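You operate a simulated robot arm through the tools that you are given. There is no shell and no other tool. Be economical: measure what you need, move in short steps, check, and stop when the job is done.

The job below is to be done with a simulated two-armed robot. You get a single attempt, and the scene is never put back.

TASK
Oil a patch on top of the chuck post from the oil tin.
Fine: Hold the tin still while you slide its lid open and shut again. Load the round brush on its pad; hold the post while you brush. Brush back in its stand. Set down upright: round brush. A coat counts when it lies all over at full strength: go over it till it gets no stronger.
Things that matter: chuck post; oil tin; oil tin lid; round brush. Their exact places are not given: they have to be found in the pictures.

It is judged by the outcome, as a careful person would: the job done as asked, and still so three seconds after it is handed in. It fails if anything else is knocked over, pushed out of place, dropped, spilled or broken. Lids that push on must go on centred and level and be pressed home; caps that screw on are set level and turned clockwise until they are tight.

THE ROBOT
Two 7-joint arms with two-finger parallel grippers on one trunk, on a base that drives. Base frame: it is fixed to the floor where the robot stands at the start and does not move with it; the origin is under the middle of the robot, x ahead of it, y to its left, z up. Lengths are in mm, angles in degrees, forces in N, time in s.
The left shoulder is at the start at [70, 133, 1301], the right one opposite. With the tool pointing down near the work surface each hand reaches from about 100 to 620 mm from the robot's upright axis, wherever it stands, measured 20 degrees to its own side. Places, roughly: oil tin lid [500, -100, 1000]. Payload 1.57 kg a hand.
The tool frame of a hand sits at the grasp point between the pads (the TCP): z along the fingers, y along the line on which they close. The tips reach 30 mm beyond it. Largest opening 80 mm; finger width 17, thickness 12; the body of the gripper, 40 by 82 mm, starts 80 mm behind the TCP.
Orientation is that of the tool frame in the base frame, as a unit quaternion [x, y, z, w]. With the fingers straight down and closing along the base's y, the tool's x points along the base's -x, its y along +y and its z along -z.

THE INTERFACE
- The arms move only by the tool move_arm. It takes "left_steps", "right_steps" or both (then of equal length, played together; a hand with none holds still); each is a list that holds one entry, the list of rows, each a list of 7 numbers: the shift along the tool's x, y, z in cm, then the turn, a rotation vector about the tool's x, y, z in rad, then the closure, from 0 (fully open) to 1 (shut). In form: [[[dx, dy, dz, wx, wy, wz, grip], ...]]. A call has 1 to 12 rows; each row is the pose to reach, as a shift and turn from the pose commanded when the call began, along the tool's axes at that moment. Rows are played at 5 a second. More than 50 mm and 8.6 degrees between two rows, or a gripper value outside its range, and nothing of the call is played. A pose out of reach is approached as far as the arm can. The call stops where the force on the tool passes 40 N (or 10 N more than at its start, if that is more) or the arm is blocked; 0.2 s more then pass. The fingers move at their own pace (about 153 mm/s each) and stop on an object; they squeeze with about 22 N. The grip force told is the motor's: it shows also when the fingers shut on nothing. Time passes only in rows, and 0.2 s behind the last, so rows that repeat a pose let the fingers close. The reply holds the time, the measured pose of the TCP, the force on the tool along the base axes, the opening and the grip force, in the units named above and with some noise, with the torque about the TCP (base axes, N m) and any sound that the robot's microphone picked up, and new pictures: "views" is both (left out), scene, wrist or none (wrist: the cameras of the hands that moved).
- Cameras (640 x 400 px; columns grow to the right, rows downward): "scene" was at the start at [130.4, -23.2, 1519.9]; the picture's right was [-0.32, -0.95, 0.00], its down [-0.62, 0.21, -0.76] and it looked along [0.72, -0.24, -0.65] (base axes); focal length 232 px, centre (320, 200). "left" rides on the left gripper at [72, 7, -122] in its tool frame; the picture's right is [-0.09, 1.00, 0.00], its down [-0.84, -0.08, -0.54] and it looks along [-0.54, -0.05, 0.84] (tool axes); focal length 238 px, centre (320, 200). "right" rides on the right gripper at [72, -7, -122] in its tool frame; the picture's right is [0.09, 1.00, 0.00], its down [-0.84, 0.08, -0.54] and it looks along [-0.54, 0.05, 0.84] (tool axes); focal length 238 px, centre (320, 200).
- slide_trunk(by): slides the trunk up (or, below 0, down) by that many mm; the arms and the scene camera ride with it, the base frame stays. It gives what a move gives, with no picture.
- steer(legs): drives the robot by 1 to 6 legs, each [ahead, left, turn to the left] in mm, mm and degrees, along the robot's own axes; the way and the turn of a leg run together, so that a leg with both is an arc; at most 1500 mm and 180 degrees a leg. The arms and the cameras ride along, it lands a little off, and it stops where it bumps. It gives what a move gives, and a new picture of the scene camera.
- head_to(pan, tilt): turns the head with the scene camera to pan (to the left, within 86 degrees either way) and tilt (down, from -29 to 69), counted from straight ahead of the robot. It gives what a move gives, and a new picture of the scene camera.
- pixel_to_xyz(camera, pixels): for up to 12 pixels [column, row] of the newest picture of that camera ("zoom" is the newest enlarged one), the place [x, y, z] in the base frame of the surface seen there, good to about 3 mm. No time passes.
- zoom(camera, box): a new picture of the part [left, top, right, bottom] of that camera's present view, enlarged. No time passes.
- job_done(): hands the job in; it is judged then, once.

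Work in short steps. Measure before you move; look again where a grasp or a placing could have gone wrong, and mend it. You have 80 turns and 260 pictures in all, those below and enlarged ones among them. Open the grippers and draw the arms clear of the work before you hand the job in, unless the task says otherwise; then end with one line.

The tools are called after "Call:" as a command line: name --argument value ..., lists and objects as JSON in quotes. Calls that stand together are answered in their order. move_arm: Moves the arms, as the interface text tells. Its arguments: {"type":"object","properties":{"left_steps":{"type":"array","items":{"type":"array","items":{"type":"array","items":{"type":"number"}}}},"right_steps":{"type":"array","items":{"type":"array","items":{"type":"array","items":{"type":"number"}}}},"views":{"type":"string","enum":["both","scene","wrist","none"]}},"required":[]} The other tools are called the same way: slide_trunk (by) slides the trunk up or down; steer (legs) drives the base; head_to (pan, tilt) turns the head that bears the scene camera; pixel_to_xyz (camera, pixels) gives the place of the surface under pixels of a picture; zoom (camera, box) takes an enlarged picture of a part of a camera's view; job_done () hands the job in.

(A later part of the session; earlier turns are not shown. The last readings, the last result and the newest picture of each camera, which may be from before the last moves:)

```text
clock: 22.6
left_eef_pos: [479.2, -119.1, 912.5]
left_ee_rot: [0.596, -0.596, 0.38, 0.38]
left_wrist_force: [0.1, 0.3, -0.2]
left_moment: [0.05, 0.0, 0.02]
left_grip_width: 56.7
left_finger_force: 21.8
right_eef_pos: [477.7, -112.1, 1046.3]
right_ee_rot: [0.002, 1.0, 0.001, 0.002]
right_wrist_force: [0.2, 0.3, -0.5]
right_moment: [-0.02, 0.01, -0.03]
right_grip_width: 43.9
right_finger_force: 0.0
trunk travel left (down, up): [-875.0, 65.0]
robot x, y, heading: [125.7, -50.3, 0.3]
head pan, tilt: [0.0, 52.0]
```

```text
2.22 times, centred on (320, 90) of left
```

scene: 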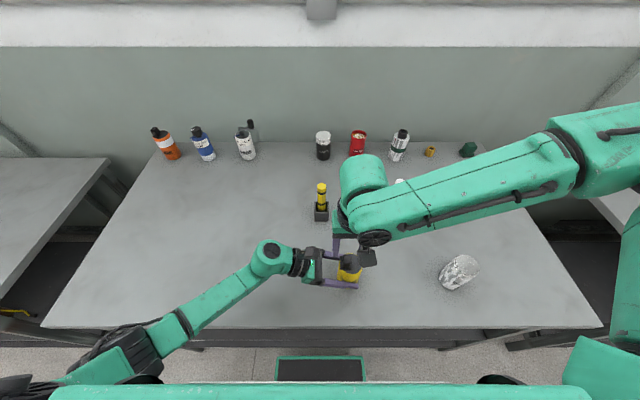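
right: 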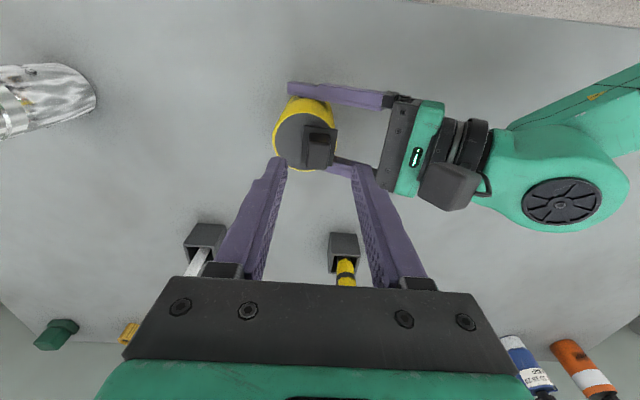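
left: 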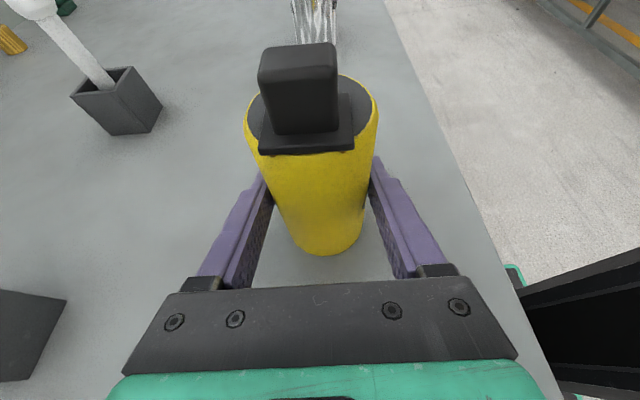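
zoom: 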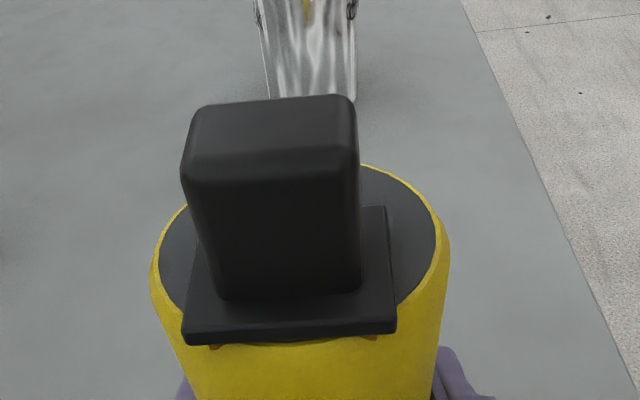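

The fingers sit around the knob in plan. I descend to TCP z≈1004 (tips just above the lid plate) and close on the knob.

Call:
move_arm --right_steps '[[[0, 0, 2, 0, 0, 0, 0.45], [0, 0, 3.4, 0, 0, 0, 0.45], [0, 0.1, 4.2, 0, 0, 0, 0.45], [0, 0.1, 4.2, 0, 0, 0, 0.7], [0, 0.1, 4.2, 0, 0, 0, 0.9], [0, 0.1, 4.2, 0, 0, 0, 0.9]]]'

Call:
zoom --camera "left" --box '[200, 0, 440, 180]'

```text
clock: 24.0
left_eef_pos: [478.6, -118.6, 911.5]
left_ee_rot: [0.597, -0.596, 0.381, 0.38]
left_wrist_force: [0.0, 0.3, -0.9]
left_moment: [0.04, 0.09, 0.28]
left_grip_width: 56.9
left_finger_force: 21.7
right_eef_pos: [474.8, -120.4, 1010.1]
right_ee_rot: [0.002, 1.0, 0.002, 0.002]
right_wrist_force: [-1.7, -0.4, 0.4]
right_moment: [0.01, -0.07, -0.31]
right_grip_width: 17.1
right_finger_force: 21.7
right hand out of reach, approached as far as the arm can: row 2, 3, 4, 5, 6
trunk travel left (down, up): [-875.0, 65.0]
robot x, y, heading: [126.3, -50.2, 0.2]
head pan, tilt: [0.0, 52.0]
```

scene: 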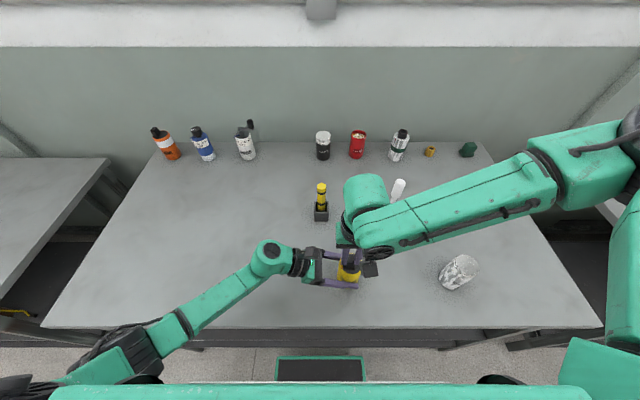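
right: 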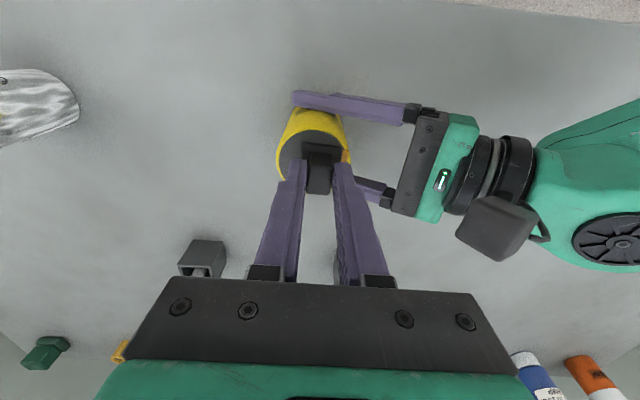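

```text
2.22 times, centred on (320, 90) of left
```

zoom: 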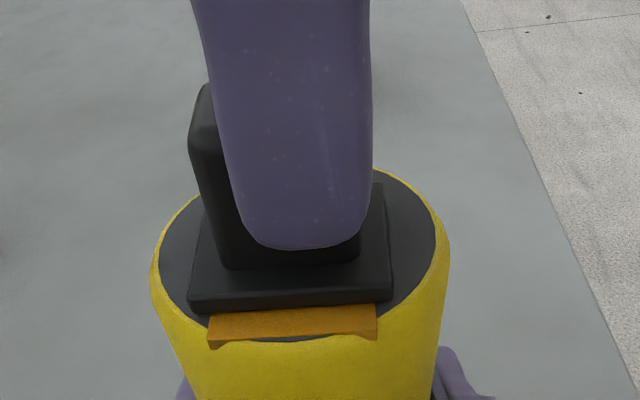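

The knob is gripped and the lid has moved about 8 mm toward -y, showing an amber pad beneath, so it opens toward -y. I slide it on gently.

Call:
move_arm --right_steps '[[[0.15, -1, -0.3, 0, 0, 0, 0.9], [0.15, -1.4, -0.3, 0, 0, 0, 0.9], [0.15, -1.8, -0.3, 0, 0, 0, 0.9], [0.15, -2.2, -0.3, 0, 0, 0, 0.9], [0.15, -2.6, -0.3, 0, 0, 0, 0.9], [0.15, -3.0, -0.3, 0, 0, 0, 0.9], [0.15, -3.0, -0.3, 0, 0, 0, 0.9]]]'

Call:
zoom --camera "left" --box '[200, 0, 440, 180]'

```text
clock: 25.6
left_eef_pos: [477.5, -119.9, 911.5]
left_ee_rot: [0.597, -0.596, 0.381, 0.379]
left_wrist_force: [0.3, -13.3, 3.3]
left_moment: [0.39, -0.39, 0.03]
left_grip_width: 57.2
left_finger_force: 21.9
right_eef_pos: [473.5, -149.8, 1012.0]
right_ee_rot: [0.001, 1.0, 0.002, 0.002]
right_wrist_force: [0.4, 12.0, -0.1]
right_moment: [0.59, 0.29, 0.03]
right_grip_width: 17.2
right_finger_force: 22.4
trunk travel left (down, up): [-875.0, 65.0]
robot x, y, heading: [125.6, -49.9, -0.2]
head pan, tilt: [0.0, 52.0]
```

scene: 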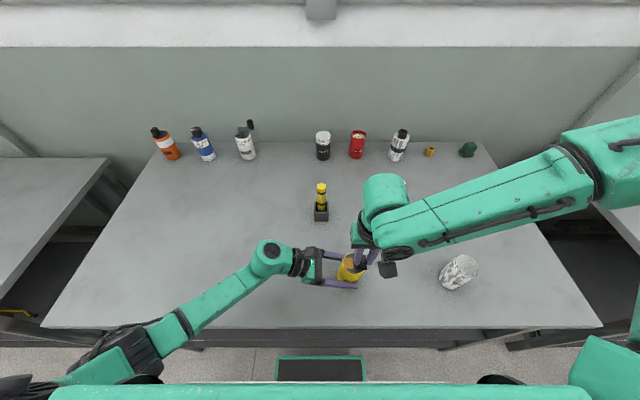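
right: 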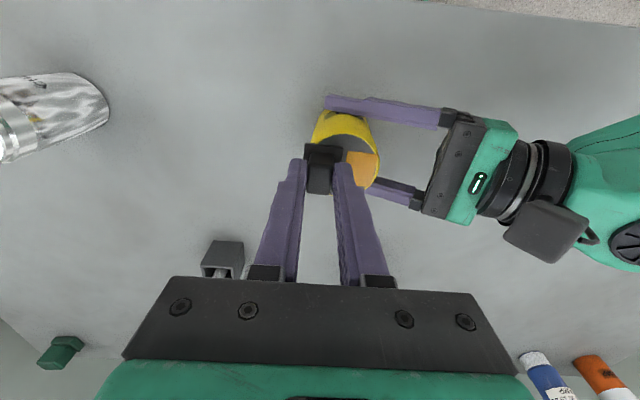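

```text
2.22 times, centred on (320, 90) of left
```

zoom: 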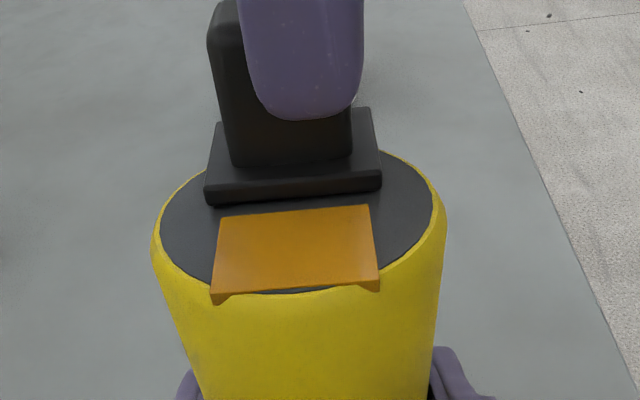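

The lid has met its stop (12 N) and the whole amber pad lies open. I release the knob, raise the right hand and swing it away toward the white brush, keeping hold of the tin.

Call:
move_arm --right_steps '[[[0.15, -2.8, -0.3, 0, 0, 0, 0.7], [0.15, -2.8, -0.3, 0, 0, 0, 0.45], [0.15, -2.8, -3, 0, 0, 0, 0.45], [0.15, -2.8, -7, 0, 0, 0, 0.45], [0, -4, -11, 0, 0, 0, 0.3], [-2, -7, -14, 0, 0, 0, 0.3], [-5, -10, -14, 0, 0, 0, 0.3], [-9, -12.5, -14, 0, 0, 0, 0.3], [-13, -14.5, -14, 0, 0, 0, 0.3], [-13, -14.5, -14, 0, 0, 0, 0.3]]]'

Call:
zoom --camera "left" --box '[200, 0, 440, 180]'

Call:
zoom --camera "scene" --box '[310, 230, 390, 300]'

```text
clock: 27.8
left_eef_pos: [478.6, -119.5, 911.4]
left_ee_rot: [0.597, -0.596, 0.381, 0.379]
left_wrist_force: [1.5, 0.9, 2.9]
left_moment: [-0.04, -0.12, 0.09]
left_grip_width: 56.9
left_finger_force: 22.0
right_eef_pos: [601.2, -296.7, 1152.3]
right_ee_rot: [0.001, 1.0, 0.001, 0.001]
right_wrist_force: [-0.7, 0.1, 0.0]
right_moment: [0.04, -0.02, 0.01]
right_grip_width: 55.8
right_finger_force: 0.1
trunk travel left (down, up): [-875.0, 65.0]
robot x, y, heading: [125.9, -49.1, 0.0]
head pan, tilt: [0.0, 52.0]
```

scene: 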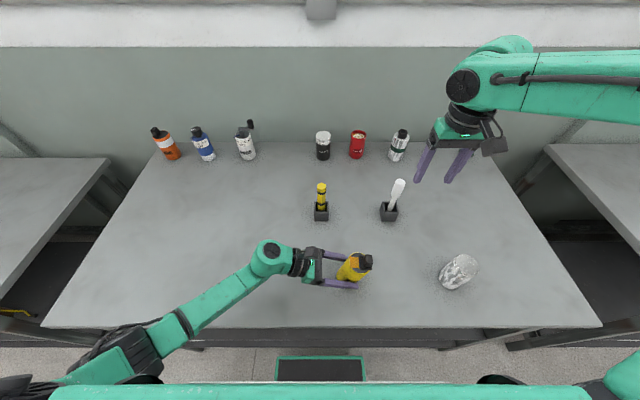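
right: 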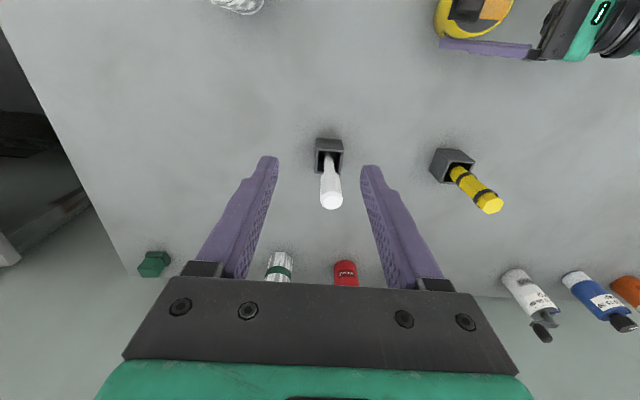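

```text
2.22 times, centred on (320, 90) of left
```

zoom: 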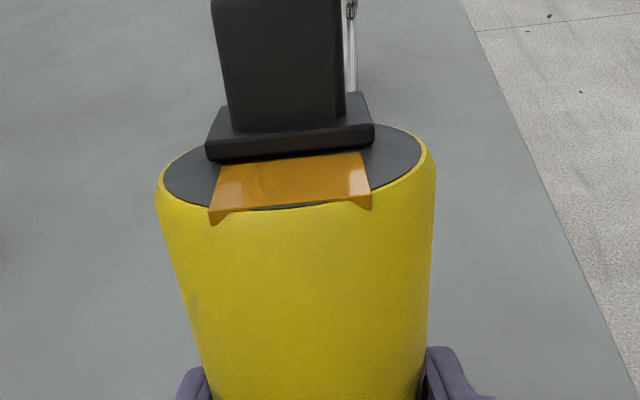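

```text
5.71 times, centred on (350, 265) of scene
```

zoom: 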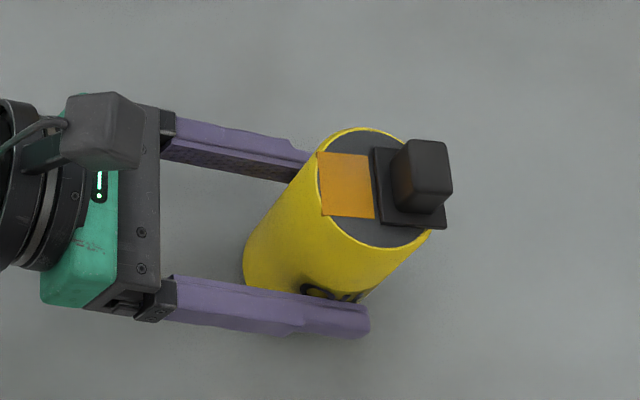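

The tin top looks tilted compared with before (its top ellipse in the left view is flatter). I measure several points of the rim and pad to see.

Call:
pixel_to_xyz --camera "zoom" --pixels '[[325, 160], [368, 162], [325, 210], [370, 212], [348, 187], [355, 133], [385, 240], [430, 165], [250, 285], [330, 275], [350, 232], [280, 215]]'

Call:
pixel_to_xyz --camera "left" --pixels '[[263, 68], [357, 67], [300, 90], [320, 135], [320, 160], [320, 220], [325, 240]]'

Call:
zoom --camera "left" --box '[160, 20, 480, 280]'

```text
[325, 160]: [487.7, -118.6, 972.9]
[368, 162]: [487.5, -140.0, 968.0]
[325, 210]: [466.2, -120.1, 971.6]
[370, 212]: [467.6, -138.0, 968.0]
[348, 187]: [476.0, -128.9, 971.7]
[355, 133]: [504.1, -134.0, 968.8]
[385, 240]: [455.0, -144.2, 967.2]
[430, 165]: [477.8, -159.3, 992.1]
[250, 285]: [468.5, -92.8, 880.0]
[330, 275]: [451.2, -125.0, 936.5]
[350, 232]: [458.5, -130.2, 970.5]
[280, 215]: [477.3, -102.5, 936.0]
```

```text
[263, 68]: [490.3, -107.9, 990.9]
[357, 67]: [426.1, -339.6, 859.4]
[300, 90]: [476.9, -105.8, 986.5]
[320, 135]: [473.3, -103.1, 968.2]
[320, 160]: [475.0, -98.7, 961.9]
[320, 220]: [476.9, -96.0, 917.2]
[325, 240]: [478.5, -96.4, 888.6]
```

```text
1.54 times, centred on (320, 150) of left
```

zoom: 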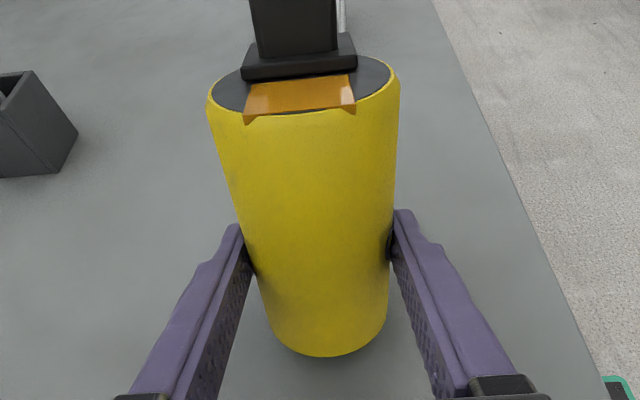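

The tin has pivoted about 13° in the grip (pad z 973→968). I turn the left hand about its closing axis to bring it upright again, then look.

Call:
move_arm --left_steps '[[[0, 0, 0, 0, 0.05, 0, 0.5], [0, 0, 0, 0, 0.1, 0, 0.5], [0, 0, 0, 0, 0.15, 0, 0.5], [0, 0, 0, 0, 0.2, 0, 0.5], [0, 0, 0, 0, 0.22, 0, 0.5], [0, 0, 0, 0, 0.22, 0, 0.5]]]' --views "both"

Call:
zoom --camera "scene" --box '[310, 230, 390, 300]'

Call:
pixel_to_xyz --camera "zoom" --pixels '[[325, 160], [365, 162], [325, 205], [365, 207], [345, 187], [385, 240], [250, 285], [330, 275], [280, 215]]'

```text
clock: 29.2
left_eef_pos: [477.2, -120.2, 911.8]
left_ee_rot: [0.551, -0.55, 0.444, 0.443]
left_wrist_force: [0.1, 0.0, -2.0]
left_moment: [0.02, 0.02, 0.0]
left_grip_width: 57.0
left_finger_force: 22.2
right_eef_pos: [602.0, -296.7, 1152.4]
right_ee_rot: [0.001, 1.0, 0.001, 0.001]
right_wrist_force: [-0.1, 0.2, 1.2]
right_moment: [0.01, -0.01, 0.0]
right_grip_width: 56.1
right_finger_force: 0.1
trunk travel left (down, up): [-875.0, 65.0]
robot x, y, heading: [124.9, -49.0, 0.1]
head pan, tilt: [0.0, 52.0]
```

scene: 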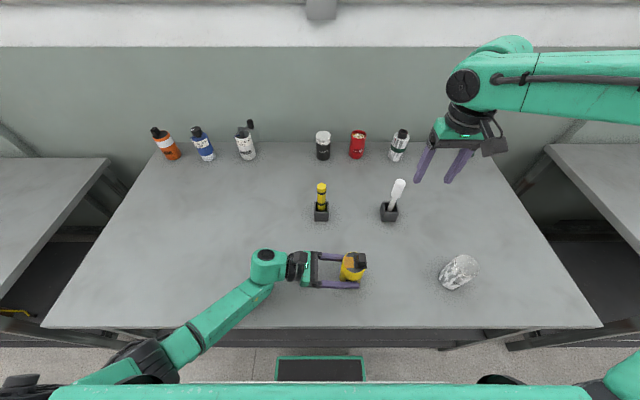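
left: 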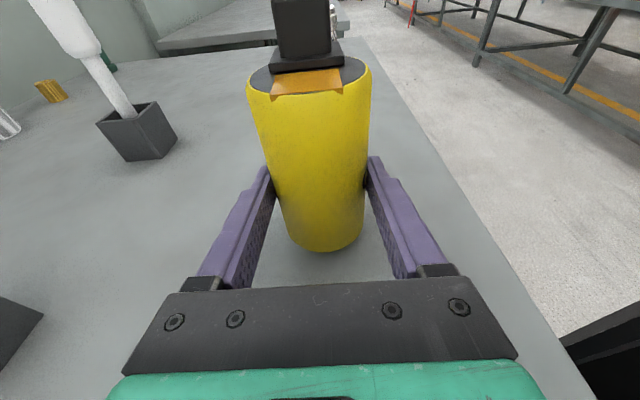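

```text
5.71 times, centred on (350, 265) of scene
```

zoom: 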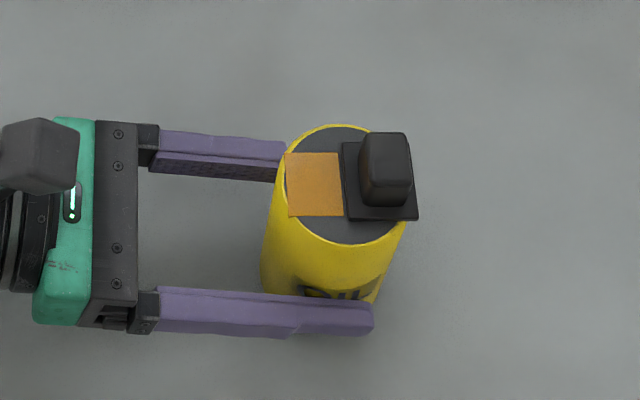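

```text
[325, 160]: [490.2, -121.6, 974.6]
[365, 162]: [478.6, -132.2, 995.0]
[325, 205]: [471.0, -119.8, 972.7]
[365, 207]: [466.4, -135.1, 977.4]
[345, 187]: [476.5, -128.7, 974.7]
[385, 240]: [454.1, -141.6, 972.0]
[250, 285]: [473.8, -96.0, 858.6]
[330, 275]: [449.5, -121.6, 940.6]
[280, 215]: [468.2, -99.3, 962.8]
```

Upright again but roughly 6 mm above the table (weight -2 N). I check the level across the pad and lower it until it touches.

Call:
pixel_to_xyz --camera "zoom" --pixels '[[292, 160], [333, 158], [294, 208], [336, 210], [314, 185], [340, 128], [340, 242], [400, 232]]'

Call:
move_arm --left_steps '[[[-0.2, 0, 0.05, 0, 0, 0, 0.5], [-0.35, 0, 0.08, 0, 0, 0, 0.5], [-0.5, 0, 0.11, 0, 0, 0, 0.5], [-0.6, 0, 0.13, 0, 0, 0, 0.5], [-0.6, 0, 0.13, 0, 0, 0, 0.5]]]' --views "none"

```text
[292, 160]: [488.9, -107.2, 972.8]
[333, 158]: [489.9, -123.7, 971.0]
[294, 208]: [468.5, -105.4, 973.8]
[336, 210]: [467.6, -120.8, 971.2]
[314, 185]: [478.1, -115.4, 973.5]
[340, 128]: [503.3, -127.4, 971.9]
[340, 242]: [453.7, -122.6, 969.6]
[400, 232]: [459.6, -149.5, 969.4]
```

```text
clock: 30.4
left_eef_pos: [478.4, -119.5, 905.6]
left_ee_rot: [0.551, -0.55, 0.445, 0.444]
left_wrist_force: [0.9, 1.1, -1.9]
left_moment: [0.02, 0.02, -0.01]
left_grip_width: 56.9
left_finger_force: 22.2
right_eef_pos: [602.0, -295.9, 1151.2]
right_ee_rot: [0.001, 1.0, 0.001, 0.001]
right_wrist_force: [-0.4, 0.2, 0.7]
right_moment: [0.04, 0.01, 0.0]
right_grip_width: 56.1
right_finger_force: 0.0
trunk travel left (down, up): [-875.0, 65.0]
robot x, y, heading: [124.3, -48.7, 0.1]
head pan, tilt: [0.0, 52.0]
```

Still about 5° of lean and hanging (−1.9 N). I turn a further 0.08 rad and lower 2 mm, then check.

Call:
move_arm --left_steps '[[[0, 0, 0, 0, 0.04, 0, 0.5], [0, 0, 0, 0, 0.08, 0, 0.5], [-0.1, 0, 0.03, 0, 0.08, 0, 0.5], [-0.2, 0, 0.05, 0, 0.08, 0, 0.5], [-0.2, 0, 0.05, 0, 0.08, 0, 0.5]]]' --views "wrist"

Call:
zoom --camera "scene" --box '[310, 230, 390, 300]'

Call:
pixel_to_xyz --camera "zoom" --pixels '[[285, 165], [333, 160], [287, 205], [335, 208], [310, 187], [340, 130], [340, 240], [400, 230], [282, 185], [410, 225]]'

```text
clock: 31.6
left_eef_pos: [478.4, -118.4, 907.4]
left_ee_rot: [-0.531, 0.534, -0.467, -0.464]
left_wrist_force: [0.6, 0.1, -1.6]
left_moment: [0.02, 0.0, -0.01]
left_grip_width: 56.8
left_finger_force: 21.8
right_eef_pos: [602.0, -296.9, 1154.1]
right_ee_rot: [0.001, 1.0, 0.001, 0.001]
right_wrist_force: [1.0, -0.9, -1.0]
right_moment: [0.02, -0.03, 0.01]
right_grip_width: 56.1
right_finger_force: 0.1
trunk travel left (down, up): [-875.0, 65.0]
robot x, y, heading: [125.8, -50.3, -0.1]
head pan, tilt: [0.0, 52.0]
```

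left: 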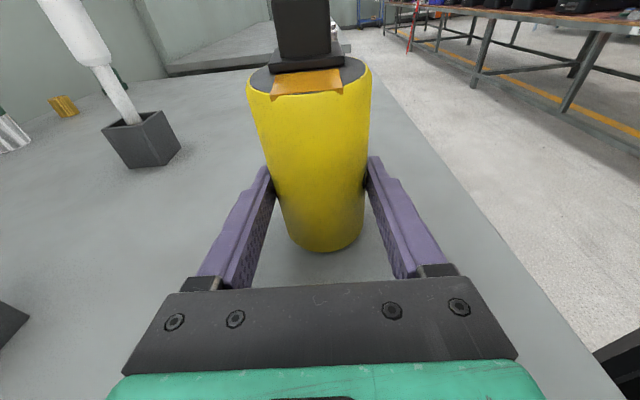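

```text
5.71 times, centred on (350, 265) of scene
```

zoom: 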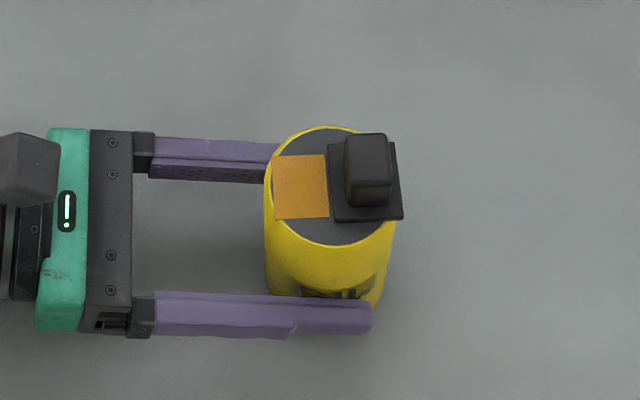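

```text
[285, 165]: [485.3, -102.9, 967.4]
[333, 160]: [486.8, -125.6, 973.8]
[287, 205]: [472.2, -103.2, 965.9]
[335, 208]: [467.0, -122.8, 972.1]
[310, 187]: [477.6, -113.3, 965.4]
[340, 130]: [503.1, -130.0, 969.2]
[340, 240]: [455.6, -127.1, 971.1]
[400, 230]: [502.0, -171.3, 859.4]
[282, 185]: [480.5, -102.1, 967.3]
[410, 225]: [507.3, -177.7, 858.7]
```

Nearly level now, still carrying ~1.6 N. I lower a few more mm and watch the force.

Call:
move_arm --left_steps '[[[-0.1, 0, 0.01, 0, 0, 0, 0.5], [-0.2, 0, 0.02, 0, 0, 0, 0.5], [-0.3, 0, 0.03, 0, 0, 0, 0.5], [-0.3, 0, 0.03, 0, 0, 0, 0.5]]]' --views "none"

```text
clock: 32.6
left_eef_pos: [479.0, -119.0, 906.9]
left_ee_rot: [-0.529, 0.535, -0.471, -0.461]
left_wrist_force: [0.4, 0.2, -1.3]
left_moment: [0.02, -0.01, 0.0]
left_grip_width: 56.8
left_finger_force: 22.1
right_eef_pos: [597.5, -297.5, 1155.6]
right_ee_rot: [0.0, 1.0, 0.001, 0.004]
right_wrist_force: [-0.2, -0.3, -0.2]
right_moment: [0.0, 0.01, 0.04]
right_grip_width: 56.1
right_finger_force: 0.0
trunk travel left (down, up): [-875.0, 65.0]
robot x, y, heading: [124.7, -49.2, 0.1]
head pan, tilt: [0.0, 52.0]
```

The hand did not go lower and the right hand shifted, so the left forearm seems to rest on the table. I undo the last press by raising 4 mm and look at the tin's base and the forearm.

Call:
move_arm --left_steps '[[[0.2, 0, 0, 0, 0, 0, 0.5], [0.4, 0, 0, 0, 0, 0, 0.5], [0.4, 0, 0, 0, 0, 0, 0.5]]]' --views "scene"

Call:
zoom --camera "left" --box '[250, 180, 390, 270]'

Call:
zoom --camera "scene" --box '[60, 230, 400, 400]'

```text
clock: 33.4
left_eef_pos: [478.4, -119.3, 907.7]
left_ee_rot: [-0.531, 0.534, -0.466, -0.464]
left_wrist_force: [1.2, 0.0, -1.0]
left_moment: [0.01, 0.0, 0.02]
left_grip_width: 57.0
left_finger_force: 21.5
right_eef_pos: [600.4, -296.2, 1153.6]
right_ee_rot: [0.002, 1.0, 0.001, 0.003]
right_wrist_force: [-0.2, -0.7, 0.8]
right_moment: [0.01, -0.03, 0.02]
right_grip_width: 56.2
right_finger_force: 0.0
trunk travel left (down, up): [-875.0, 65.0]
robot x, y, heading: [125.2, -49.1, -0.0]
head pan, tilt: [0.0, 52.0]
```

scene: 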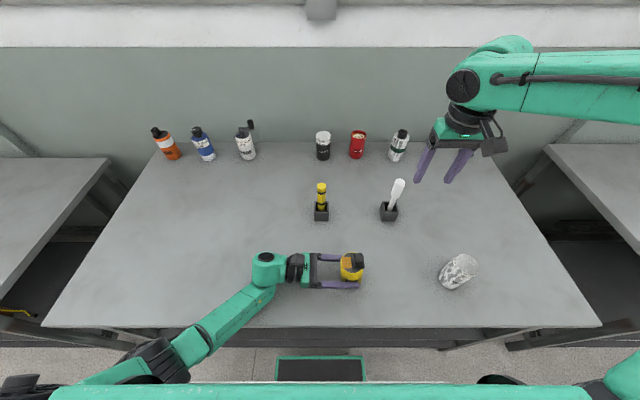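

```text
4.44 times, centred on (320, 225) of left
```

zoom: 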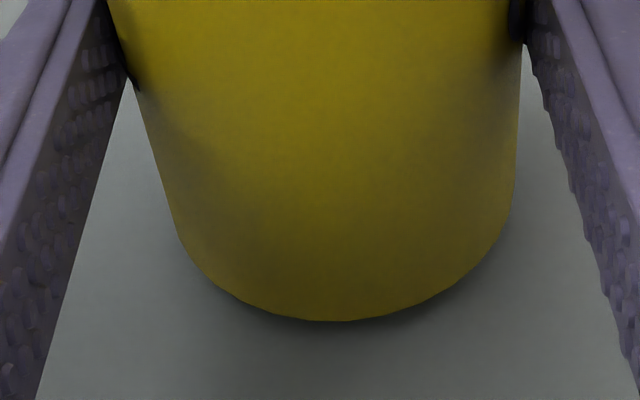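

```text
1.88 times, centred on (230, 315) of scene
```

zoom: 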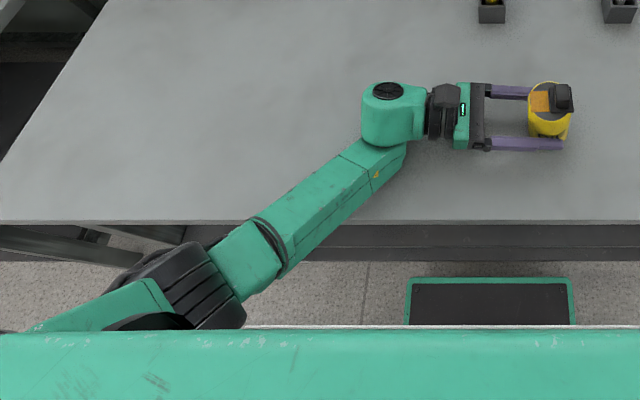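

I measure the gap under the tin's front bottom edge.

Call:
pixel_to_xyz --camera "left" --pixels '[[322, 249], [322, 251], [322, 256], [300, 246], [345, 246], [320, 240]]'

Call:
zoom --camera "scene" --box '[320, 240, 380, 290]'

Call:
pixel_to_xyz --camera "zoom" --pixels '[[200, 150], [250, 150], [200, 210], [250, 215], [300, 250], [380, 200], [220, 180], [280, 90]]'

```text
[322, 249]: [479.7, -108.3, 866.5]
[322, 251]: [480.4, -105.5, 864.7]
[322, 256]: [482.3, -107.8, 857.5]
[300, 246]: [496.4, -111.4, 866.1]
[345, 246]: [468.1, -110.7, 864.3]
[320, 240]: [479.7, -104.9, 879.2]
```

```text
8.00 times, centred on (350, 265) of scene
```

zoom: 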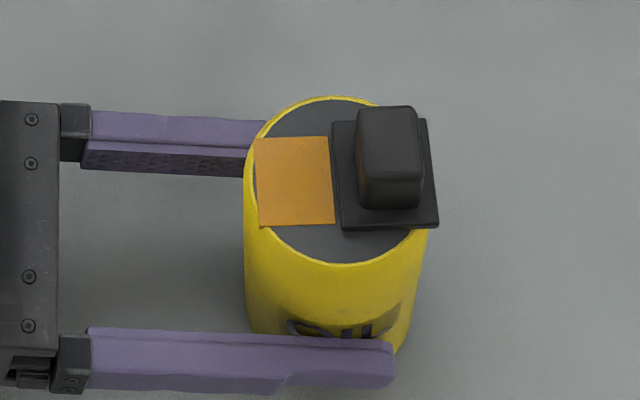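

```text
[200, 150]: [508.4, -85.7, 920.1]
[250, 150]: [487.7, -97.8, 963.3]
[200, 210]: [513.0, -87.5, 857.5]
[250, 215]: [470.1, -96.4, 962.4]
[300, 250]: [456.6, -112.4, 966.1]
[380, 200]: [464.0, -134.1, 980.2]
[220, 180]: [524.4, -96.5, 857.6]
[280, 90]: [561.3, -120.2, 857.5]
```

The tin now leans about 5° the other way (top near edge y≈-97, bottom ≈-107, bottom z≈864 vs table 857.5). I turn back 0.08 rad, which also frees the forearm, and lower 4 mm.

Call:
move_arm --left_steps '[[[0, 0, 0, 0, -0.04, 0, 0.5], [0, 0, 0, 0, -0.08, 0, 0.5], [-0.2, 0, 0.02, 0, -0.08, 0, 0.5], [-0.35, 0, 0.05, 0, -0.08, 0, 0.5], [-0.5, 0, 0.08, 0, -0.08, 0, 0.5], [-0.5, 0, 0.08, 0, -0.08, 0, 0.5]]]' --views "wrist"

Call:
pixel_to_xyz --camera "left" --pixels '[[320, 249], [320, 253], [320, 258], [320, 240], [320, 200], [320, 150], [320, 110], [320, 100]]'

```text
clock: 34.8
left_eef_pos: [476.3, -120.5, 902.3]
left_ee_rot: [-0.55, 0.551, -0.444, -0.444]
left_wrist_force: [-3.1, 0.2, 11.4]
left_moment: [-0.52, 0.18, -0.09]
left_grip_width: 56.9
left_finger_force: 21.9
right_eef_pos: [599.8, -297.2, 1153.6]
right_ee_rot: [0.0, 1.0, 0.001, 0.002]
right_wrist_force: [0.4, 0.6, -0.8]
right_moment: [-0.01, 0.03, -0.01]
right_grip_width: 56.2
right_finger_force: 0.0
trunk travel left (down, up): [-875.0, 65.0]
robot x, y, heading: [125.0, -53.9, -0.0]
head pan, tilt: [0.0, 52.0]
```

left: 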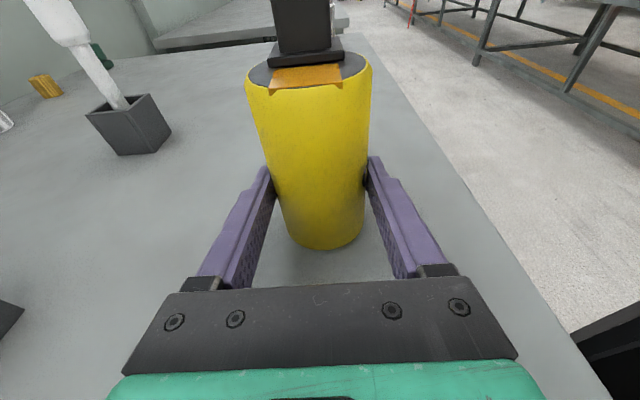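

```text
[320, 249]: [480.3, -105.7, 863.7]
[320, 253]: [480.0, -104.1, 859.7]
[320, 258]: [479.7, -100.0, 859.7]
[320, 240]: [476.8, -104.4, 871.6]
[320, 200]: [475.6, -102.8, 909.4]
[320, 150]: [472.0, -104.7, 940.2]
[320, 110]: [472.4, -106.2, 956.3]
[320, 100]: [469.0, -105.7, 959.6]
```

The tin now touches down (+11 N) and its side is plumb (y≈-105 from bottom to top). I open to let it settle, raise the hand slightly, and re-close.

Call:
move_arm --left_steps '[[[0.1, 0, 0, 0, 0, 0, 0.4], [0.1, 0, 0, 0, 0, 0, 0.15], [0.4, 0, 0, 0, 0, 0, 0.15], [0.7, 0, 0, 0, 0, 0, 0.15], [0.7, 0, 0, 0, 0, 0, 0.25], [0.7, 0, 0, 0, 0, 0, 0.35], [0.7, 0, 0, 0, 0, 0, 0.5], [0.7, 0, 0, 0, 0, 0, 0.5]]]' --views "wrist"

Call:
zoom --camera "scene" --box '[320, 240, 380, 290]'

Call:
pixel_to_xyz --camera "zoom" --pixels '[[265, 145], [325, 145], [265, 215], [325, 215], [295, 180], [300, 245], [410, 235], [330, 100], [310, 120]]'

```text
clock: 36.6
left_eef_pos: [477.9, -121.7, 907.5]
left_ee_rot: [0.551, -0.551, 0.443, 0.443]
left_wrist_force: [0.1, 0.6, 0.4]
left_moment: [0.03, -0.03, -0.01]
left_grip_width: 57.1
left_finger_force: 22.0
right_eef_pos: [602.0, -296.9, 1153.4]
right_ee_rot: [0.001, 1.0, 0.001, 0.001]
right_wrist_force: [0.3, -0.9, -1.4]
right_moment: [0.01, 0.01, 0.01]
right_grip_width: 56.1
right_finger_force: 0.1
trunk travel left (down, up): [-875.0, 65.0]
robot x, y, heading: [127.8, -48.9, -0.0]
head pan, tilt: [0.0, 52.0]
```

left: 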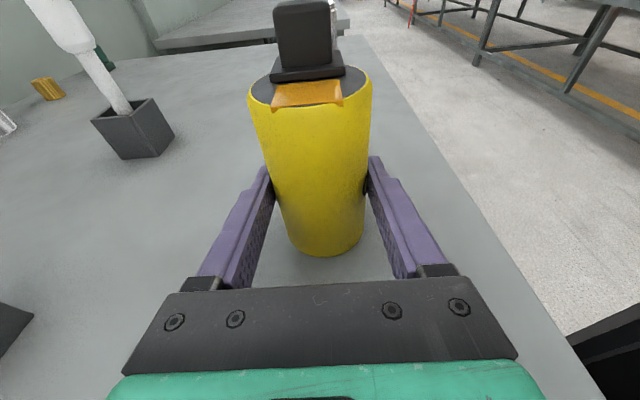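

```text
8.00 times, centred on (350, 265) of scene
```

zoom: 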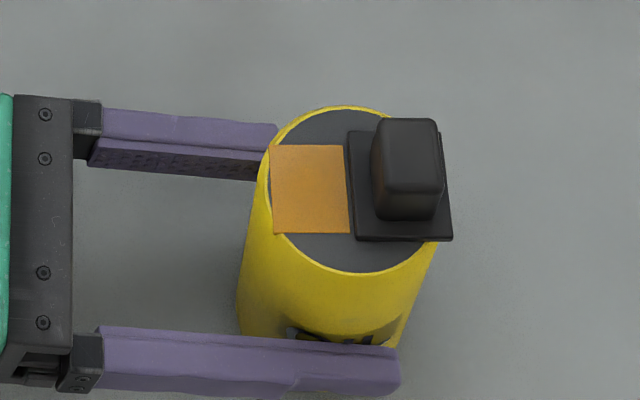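

```text
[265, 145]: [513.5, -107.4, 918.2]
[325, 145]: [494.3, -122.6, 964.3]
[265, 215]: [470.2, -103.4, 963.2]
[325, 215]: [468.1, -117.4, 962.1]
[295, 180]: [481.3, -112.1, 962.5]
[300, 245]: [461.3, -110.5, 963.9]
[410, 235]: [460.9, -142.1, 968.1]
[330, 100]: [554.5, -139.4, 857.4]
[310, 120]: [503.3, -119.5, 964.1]
```

The tin stands level and held. Pad: x 467–494, y -123..-102, z≈963. Now the right hand moves above the white brush at about (676,-270).

Call:
move_arm --right_steps '[[[-3.5, 1.4, 0, 0, 0, 0, 0.3], [-7.2, 2.7, 0, 0, 0, 0, 0.3], [-7.2, 2.7, 2, 0, 0, 0, 0.3], [-7.2, 2.7, 2, 0, 0, 0, 0.3]]]'

Call:
zoom --camera "right" --box '[260, 70, 400, 200]'

Call:
zoom --camera "scene" --box '[365, 160, 425, 230]'

Call:
pixel_to_xyz --camera "scene" --pixels '[[399, 182], [397, 190], [394, 200], [391, 208], [389, 217], [391, 212]]'

```text
clock: 37.6
left_eef_pos: [476.5, -122.5, 907.3]
left_ee_rot: [0.552, -0.55, 0.444, 0.443]
left_wrist_force: [0.9, 1.1, 0.9]
left_moment: [0.03, 0.02, -0.01]
left_grip_width: 56.8
left_finger_force: 22.1
right_eef_pos: [673.6, -268.6, 1134.1]
right_ee_rot: [0.001, 1.0, 0.001, 0.001]
right_wrist_force: [0.4, 0.4, 0.6]
right_moment: [0.03, 0.01, 0.0]
right_grip_width: 55.9
right_finger_force: 0.0
trunk travel left (down, up): [-875.0, 65.0]
robot x, y, heading: [128.2, -53.5, -0.1]
head pan, tilt: [0.0, 52.0]
```

scene: 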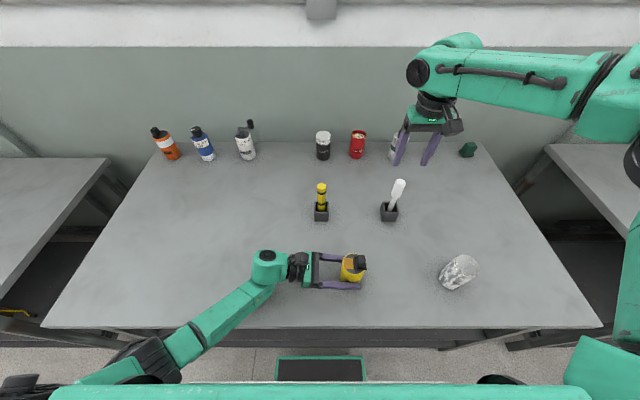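
right: 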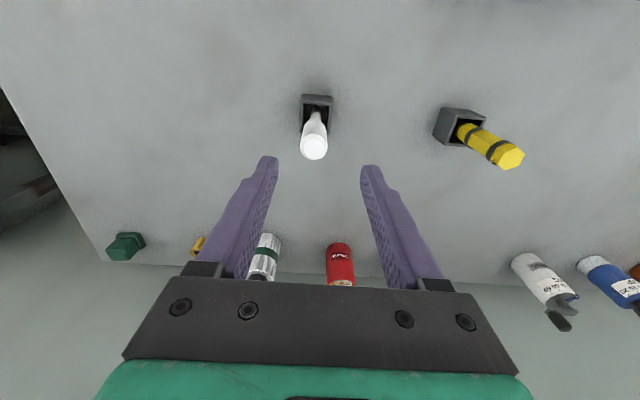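

```text
3.08 times, centred on (330, 135) of right
```

zoom: 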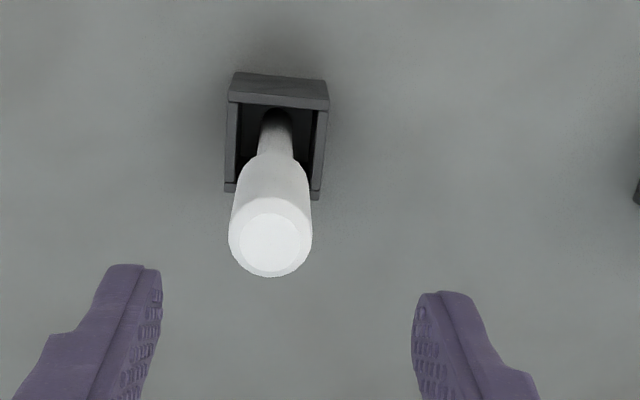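

```text
5.71 times, centred on (395, 195) of scene
```

zoom: 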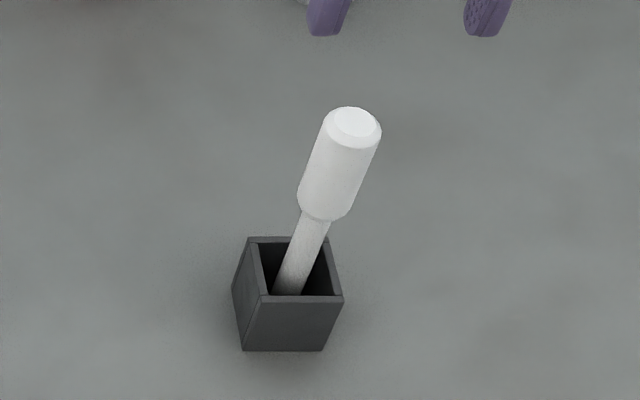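

```text
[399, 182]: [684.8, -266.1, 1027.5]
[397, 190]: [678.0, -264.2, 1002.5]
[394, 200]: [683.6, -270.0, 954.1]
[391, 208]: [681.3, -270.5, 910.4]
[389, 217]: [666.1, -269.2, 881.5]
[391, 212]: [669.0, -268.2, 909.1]
```

I get the brush's axis precisely from the right view's cap (313,149) and stand.

Call:
pixel_to_xyz --camera "right" --pixels '[[313, 149], [313, 140], [303, 148], [325, 148], [313, 157], [301, 96], [333, 97], [317, 112], [512, 156]]'

```text
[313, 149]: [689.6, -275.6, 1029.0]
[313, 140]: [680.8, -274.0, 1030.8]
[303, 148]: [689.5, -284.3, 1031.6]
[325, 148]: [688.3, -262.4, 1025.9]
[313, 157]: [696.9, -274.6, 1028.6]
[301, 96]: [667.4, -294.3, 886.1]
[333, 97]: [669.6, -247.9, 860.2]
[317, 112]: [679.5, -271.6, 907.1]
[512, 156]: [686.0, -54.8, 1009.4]
```

Axis is near (687,-272). I descend around the handle to TCP z≈1003 and close.

Call:
move_arm --right_steps '[[[-1.34, -0.34, 2, 0, 0, 0, 0.3], [-1.34, -0.34, 5, 0, 0, 0, 0.3], [-1.34, -0.34, 8, 0, 0, 0, 0.3], [-1.34, -0.34, 11, 0, 0, 0, 0.3], [-1.34, -0.34, 13.1, 0, 0, 0, 0.3], [-1.34, -0.34, 13.1, 0, 0, 0, 0.55], [-1.34, -0.34, 13.1, 0, 0, 0, 0.75], [-1.34, -0.34, 13.1, 0, 0, 0, 0.95], [-1.34, -0.34, 13.1, 0, 0, 0, 0.95]]]'

```text
clock: 39.6
left_eef_pos: [478.8, -121.8, 907.7]
left_ee_rot: [0.551, -0.55, 0.444, 0.444]
left_wrist_force: [-0.1, 0.0, -0.7]
left_moment: [0.04, 0.03, -0.02]
left_grip_width: 57.0
left_finger_force: 22.2
right_eef_pos: [655.8, -283.9, 1020.5]
right_ee_rot: [0.001, 1.0, 0.001, 0.002]
right_wrist_force: [0.8, -0.4, 0.1]
right_moment: [-0.01, 0.01, 0.01]
right_grip_width: 4.0
right_finger_force: 0.0
right hand out of reach, approached as far as the arm can: row 2, 3, 4, 5, 6, 7, 8, 9
trunk travel left (down, up): [-875.0, 65.0]
robot x, y, heading: [127.0, -49.5, 0.1]
head pan, tilt: [0.0, 52.0]
```

scene: 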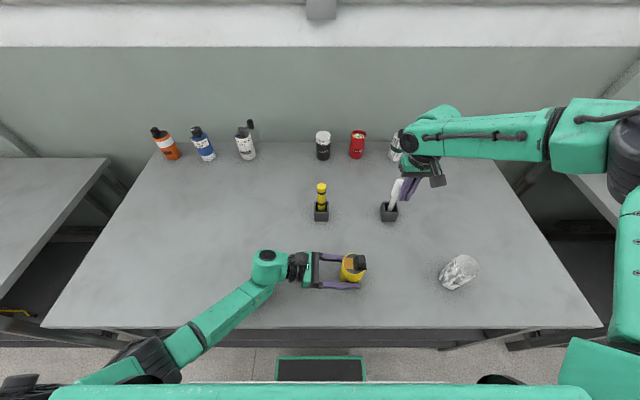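
right: 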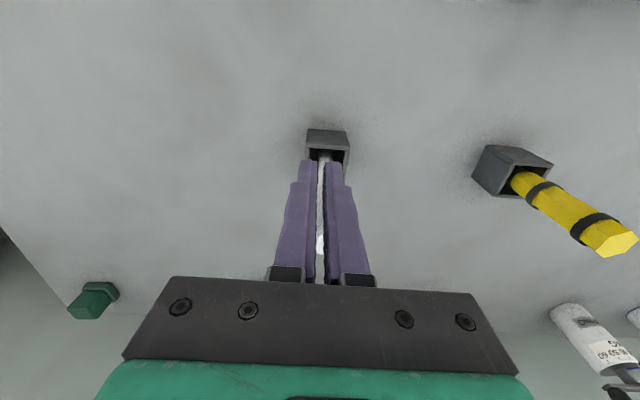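

The arm cannot reach that far: it stopped at x=656, in front of the brush, fingers closed on nothing. I raise the hand clear and measure the trunk column's front to see how much further I can drive ahead.

Call:
move_arm --right_steps '[[[0, 0, -3, 0, 0, 0, 0.95], [0, 0, -7, 0, 0, 0, 0.95], [0, 0, -11, 0, 0, 0, 0.95], [0, 0, -15, 0, 0, 0, 0.3], [0, 0, -15, 0, 0, 0, 0.3]]]' --views "wrist"

Call:
pixel_to_xyz --camera "left" --pixels '[[610, 360], [590, 340], [630, 330], [620, 380]]'

Call:
pixel_to_xyz --camera "scene" --pixels '[[320, 388], [320, 397], [320, 358], [320, 375], [200, 388], [450, 388]]'

```text
clock: 40.8
left_eef_pos: [478.7, -121.8, 906.3]
left_ee_rot: [0.552, -0.55, 0.444, 0.443]
left_wrist_force: [-0.5, 0.6, -0.3]
left_moment: [0.03, 0.0, 0.01]
left_grip_width: 57.1
left_finger_force: 22.6
right_eef_pos: [655.5, -284.1, 1173.0]
right_ee_rot: [0.001, 1.0, 0.0, 0.001]
right_wrist_force: [-0.4, -0.3, 0.3]
right_moment: [-0.01, 0.0, -0.02]
right_grip_width: 56.0
right_finger_force: 0.1
trunk travel left (down, up): [-875.0, 65.0]
robot x, y, heading: [127.2, -47.4, -0.1]
head pan, tilt: [0.0, 52.0]
```

right: 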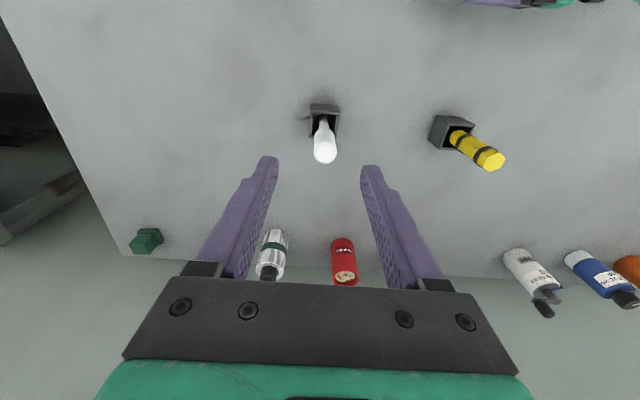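

```text
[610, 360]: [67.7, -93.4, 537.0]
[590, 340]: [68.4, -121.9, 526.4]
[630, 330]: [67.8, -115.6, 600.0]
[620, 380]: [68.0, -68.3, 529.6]
```

```text
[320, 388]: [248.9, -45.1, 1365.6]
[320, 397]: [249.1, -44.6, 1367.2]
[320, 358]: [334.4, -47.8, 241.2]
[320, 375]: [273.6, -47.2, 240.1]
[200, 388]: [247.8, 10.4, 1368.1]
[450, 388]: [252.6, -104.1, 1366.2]
```

The column sits well back (x≈68), so I can drive about 100 mm further under the table. First I let go of the tin, back the left hand off and lift it well clear.

Call:
move_arm --left_steps '[[[0, 0, 0, 0, 0, 0, 0.25], [0, 0, 0, 0, 0, 0, 0], [0, 0, 0, 0, 0, 0, 0], [0, 0, -4, 0, 0, 0, 0], [0, 0, -8, 0, 0, 0, 0], [0, 0, -12, 0, 0, 0, 0], [3, 0, -15, 0, 0, 0, 0], [7, 0, -17, 0, 0, 0, 0], [11.5, 0, -18, 0, 0, 0, 0], [16, 0, -19, 0, 0, 0, 0], [20, 0, -20, 0, 0, 0, 0], [20, 0, -20, 0, 0, 0, 0]]]' --views "scene"

Call:
steer --legs '[[100, -110, 0]]'

Call:
zoom --camera "right" --box '[0, 0, 640, 400]'

```text
clock: 43.4
left_eef_pos: [480.5, 29.1, 1148.1]
left_ee_rot: [0.552, -0.551, 0.443, 0.443]
left_wrist_force: [0.5, -0.1, 0.8]
left_moment: [0.0, -0.02, 0.02]
left_grip_width: 79.9
left_finger_force: 0.1
right_eef_pos: [654.8, -282.9, 1171.9]
right_ee_rot: [0.0, 1.0, 0.001, 0.001]
right_wrist_force: [0.4, -0.3, -0.3]
right_moment: [0.01, 0.0, -0.01]
right_grip_width: 56.0
right_finger_force: 0.2
trunk travel left (down, up): [-875.0, 65.0]
robot x, y, heading: [127.9, -49.4, -0.0]
head pan, tilt: [0.0, 52.0]
```

scene: 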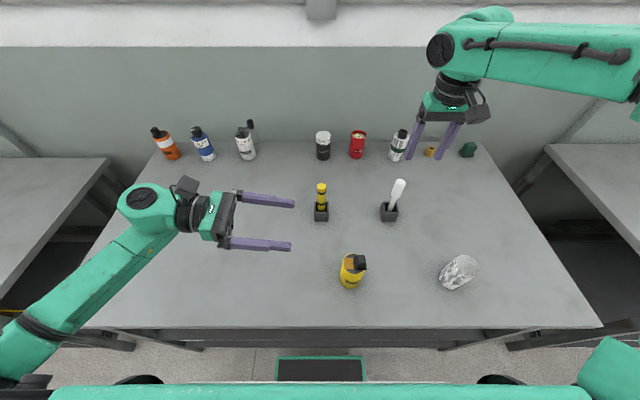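

```text
clock: 44.5
left_eef_pos: [516.9, -22.8, 1145.4]
left_ee_rot: [0.553, -0.549, 0.442, 0.444]
left_wrist_force: [0.8, -0.1, 0.1]
left_moment: [0.01, 0.01, -0.02]
left_grip_width: 80.0
left_finger_force: 0.0
right_eef_pos: [691.1, -336.4, 1169.3]
right_ee_rot: [0.002, 1.0, 0.003, -0.001]
right_wrist_force: [0.2, 0.3, -0.6]
right_moment: [0.04, 0.03, 0.01]
right_grip_width: 56.0
right_finger_force: 0.0
trunk travel left (down, up): [-875.0, 65.0]
robot x, y, heading: [160.3, -96.8, 0.0]
head pan, tilt: [0.0, 52.0]
stopped in leg 1: the robot was blocked; the commanded pose is now the measured one
```

scene: 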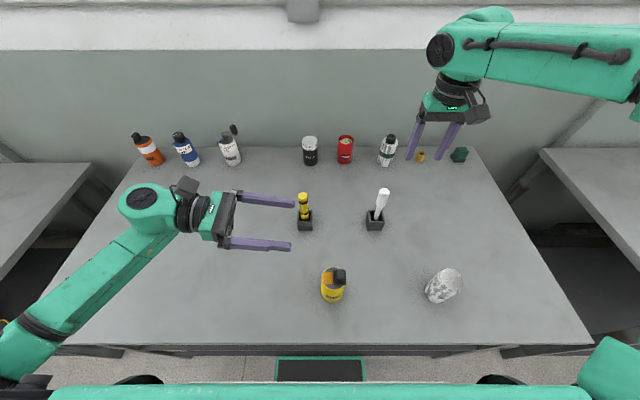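

```text
1.00 times, centred on (320, 200) of right
```

zoom: 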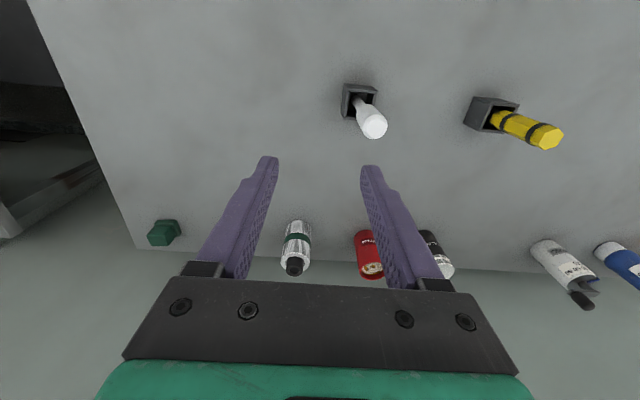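

The robot was blocked at X=160 (base against something under the table), 33 mm closer. I back off 5 mm and shift 40 mm right so the brush lies straight ahead of the right shoulder; objects on the table look undisturbed.

Call:
steer --legs '[[-6, -42, 0]]'

Call:
zoom --camera "right" --box '[260, 60, 500, 180]'

Call:
pixel_to_xyz --camera "scene" --pixels '[[325, 283], [430, 280], [330, 278], [303, 195], [300, 340], [400, 340]]'

```text
clock: 45.4
left_eef_pos: [506.9, -52.8, 1146.5]
left_ee_rot: [0.55, -0.548, 0.447, 0.445]
left_wrist_force: [0.2, 0.8, 0.2]
left_moment: [-0.04, 0.02, -0.02]
left_grip_width: 80.0
left_finger_force: 0.0
right_eef_pos: [681.2, -365.3, 1175.0]
right_ee_rot: [0.001, 1.0, -0.002, 0.001]
right_wrist_force: [-0.1, 1.3, 0.8]
right_moment: [-0.05, 0.0, 0.0]
right_grip_width: 56.1
right_finger_force: 0.1
trunk travel left (down, up): [-875.0, 65.0]
robot x, y, heading: [154.4, -141.0, -0.0]
head pan, tilt: [0.0, 52.0]
```

scene: 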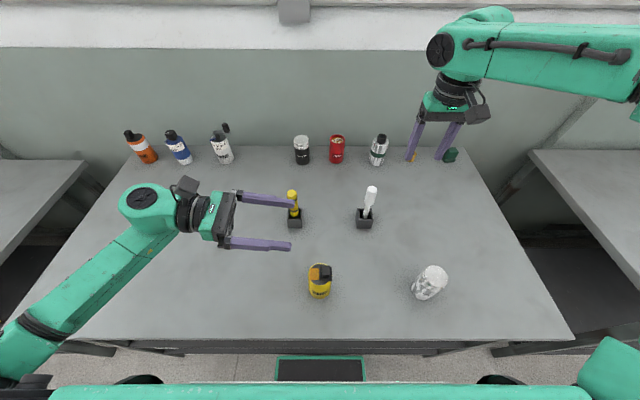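

```text
2.67 times, centred on (380, 120) of right
```

zoom: 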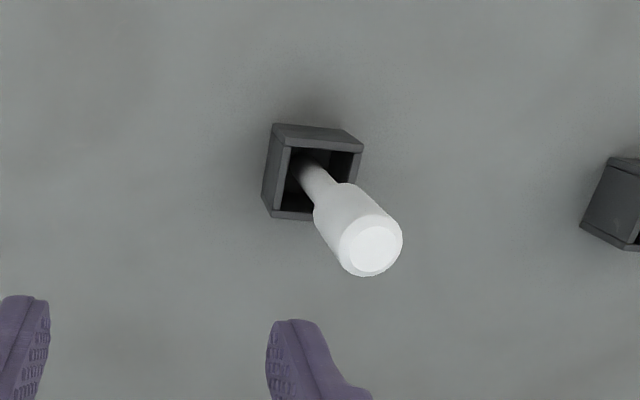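

```text
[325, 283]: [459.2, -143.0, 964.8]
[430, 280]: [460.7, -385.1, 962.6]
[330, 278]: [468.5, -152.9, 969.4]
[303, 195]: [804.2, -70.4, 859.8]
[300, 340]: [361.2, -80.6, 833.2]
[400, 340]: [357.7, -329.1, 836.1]
```

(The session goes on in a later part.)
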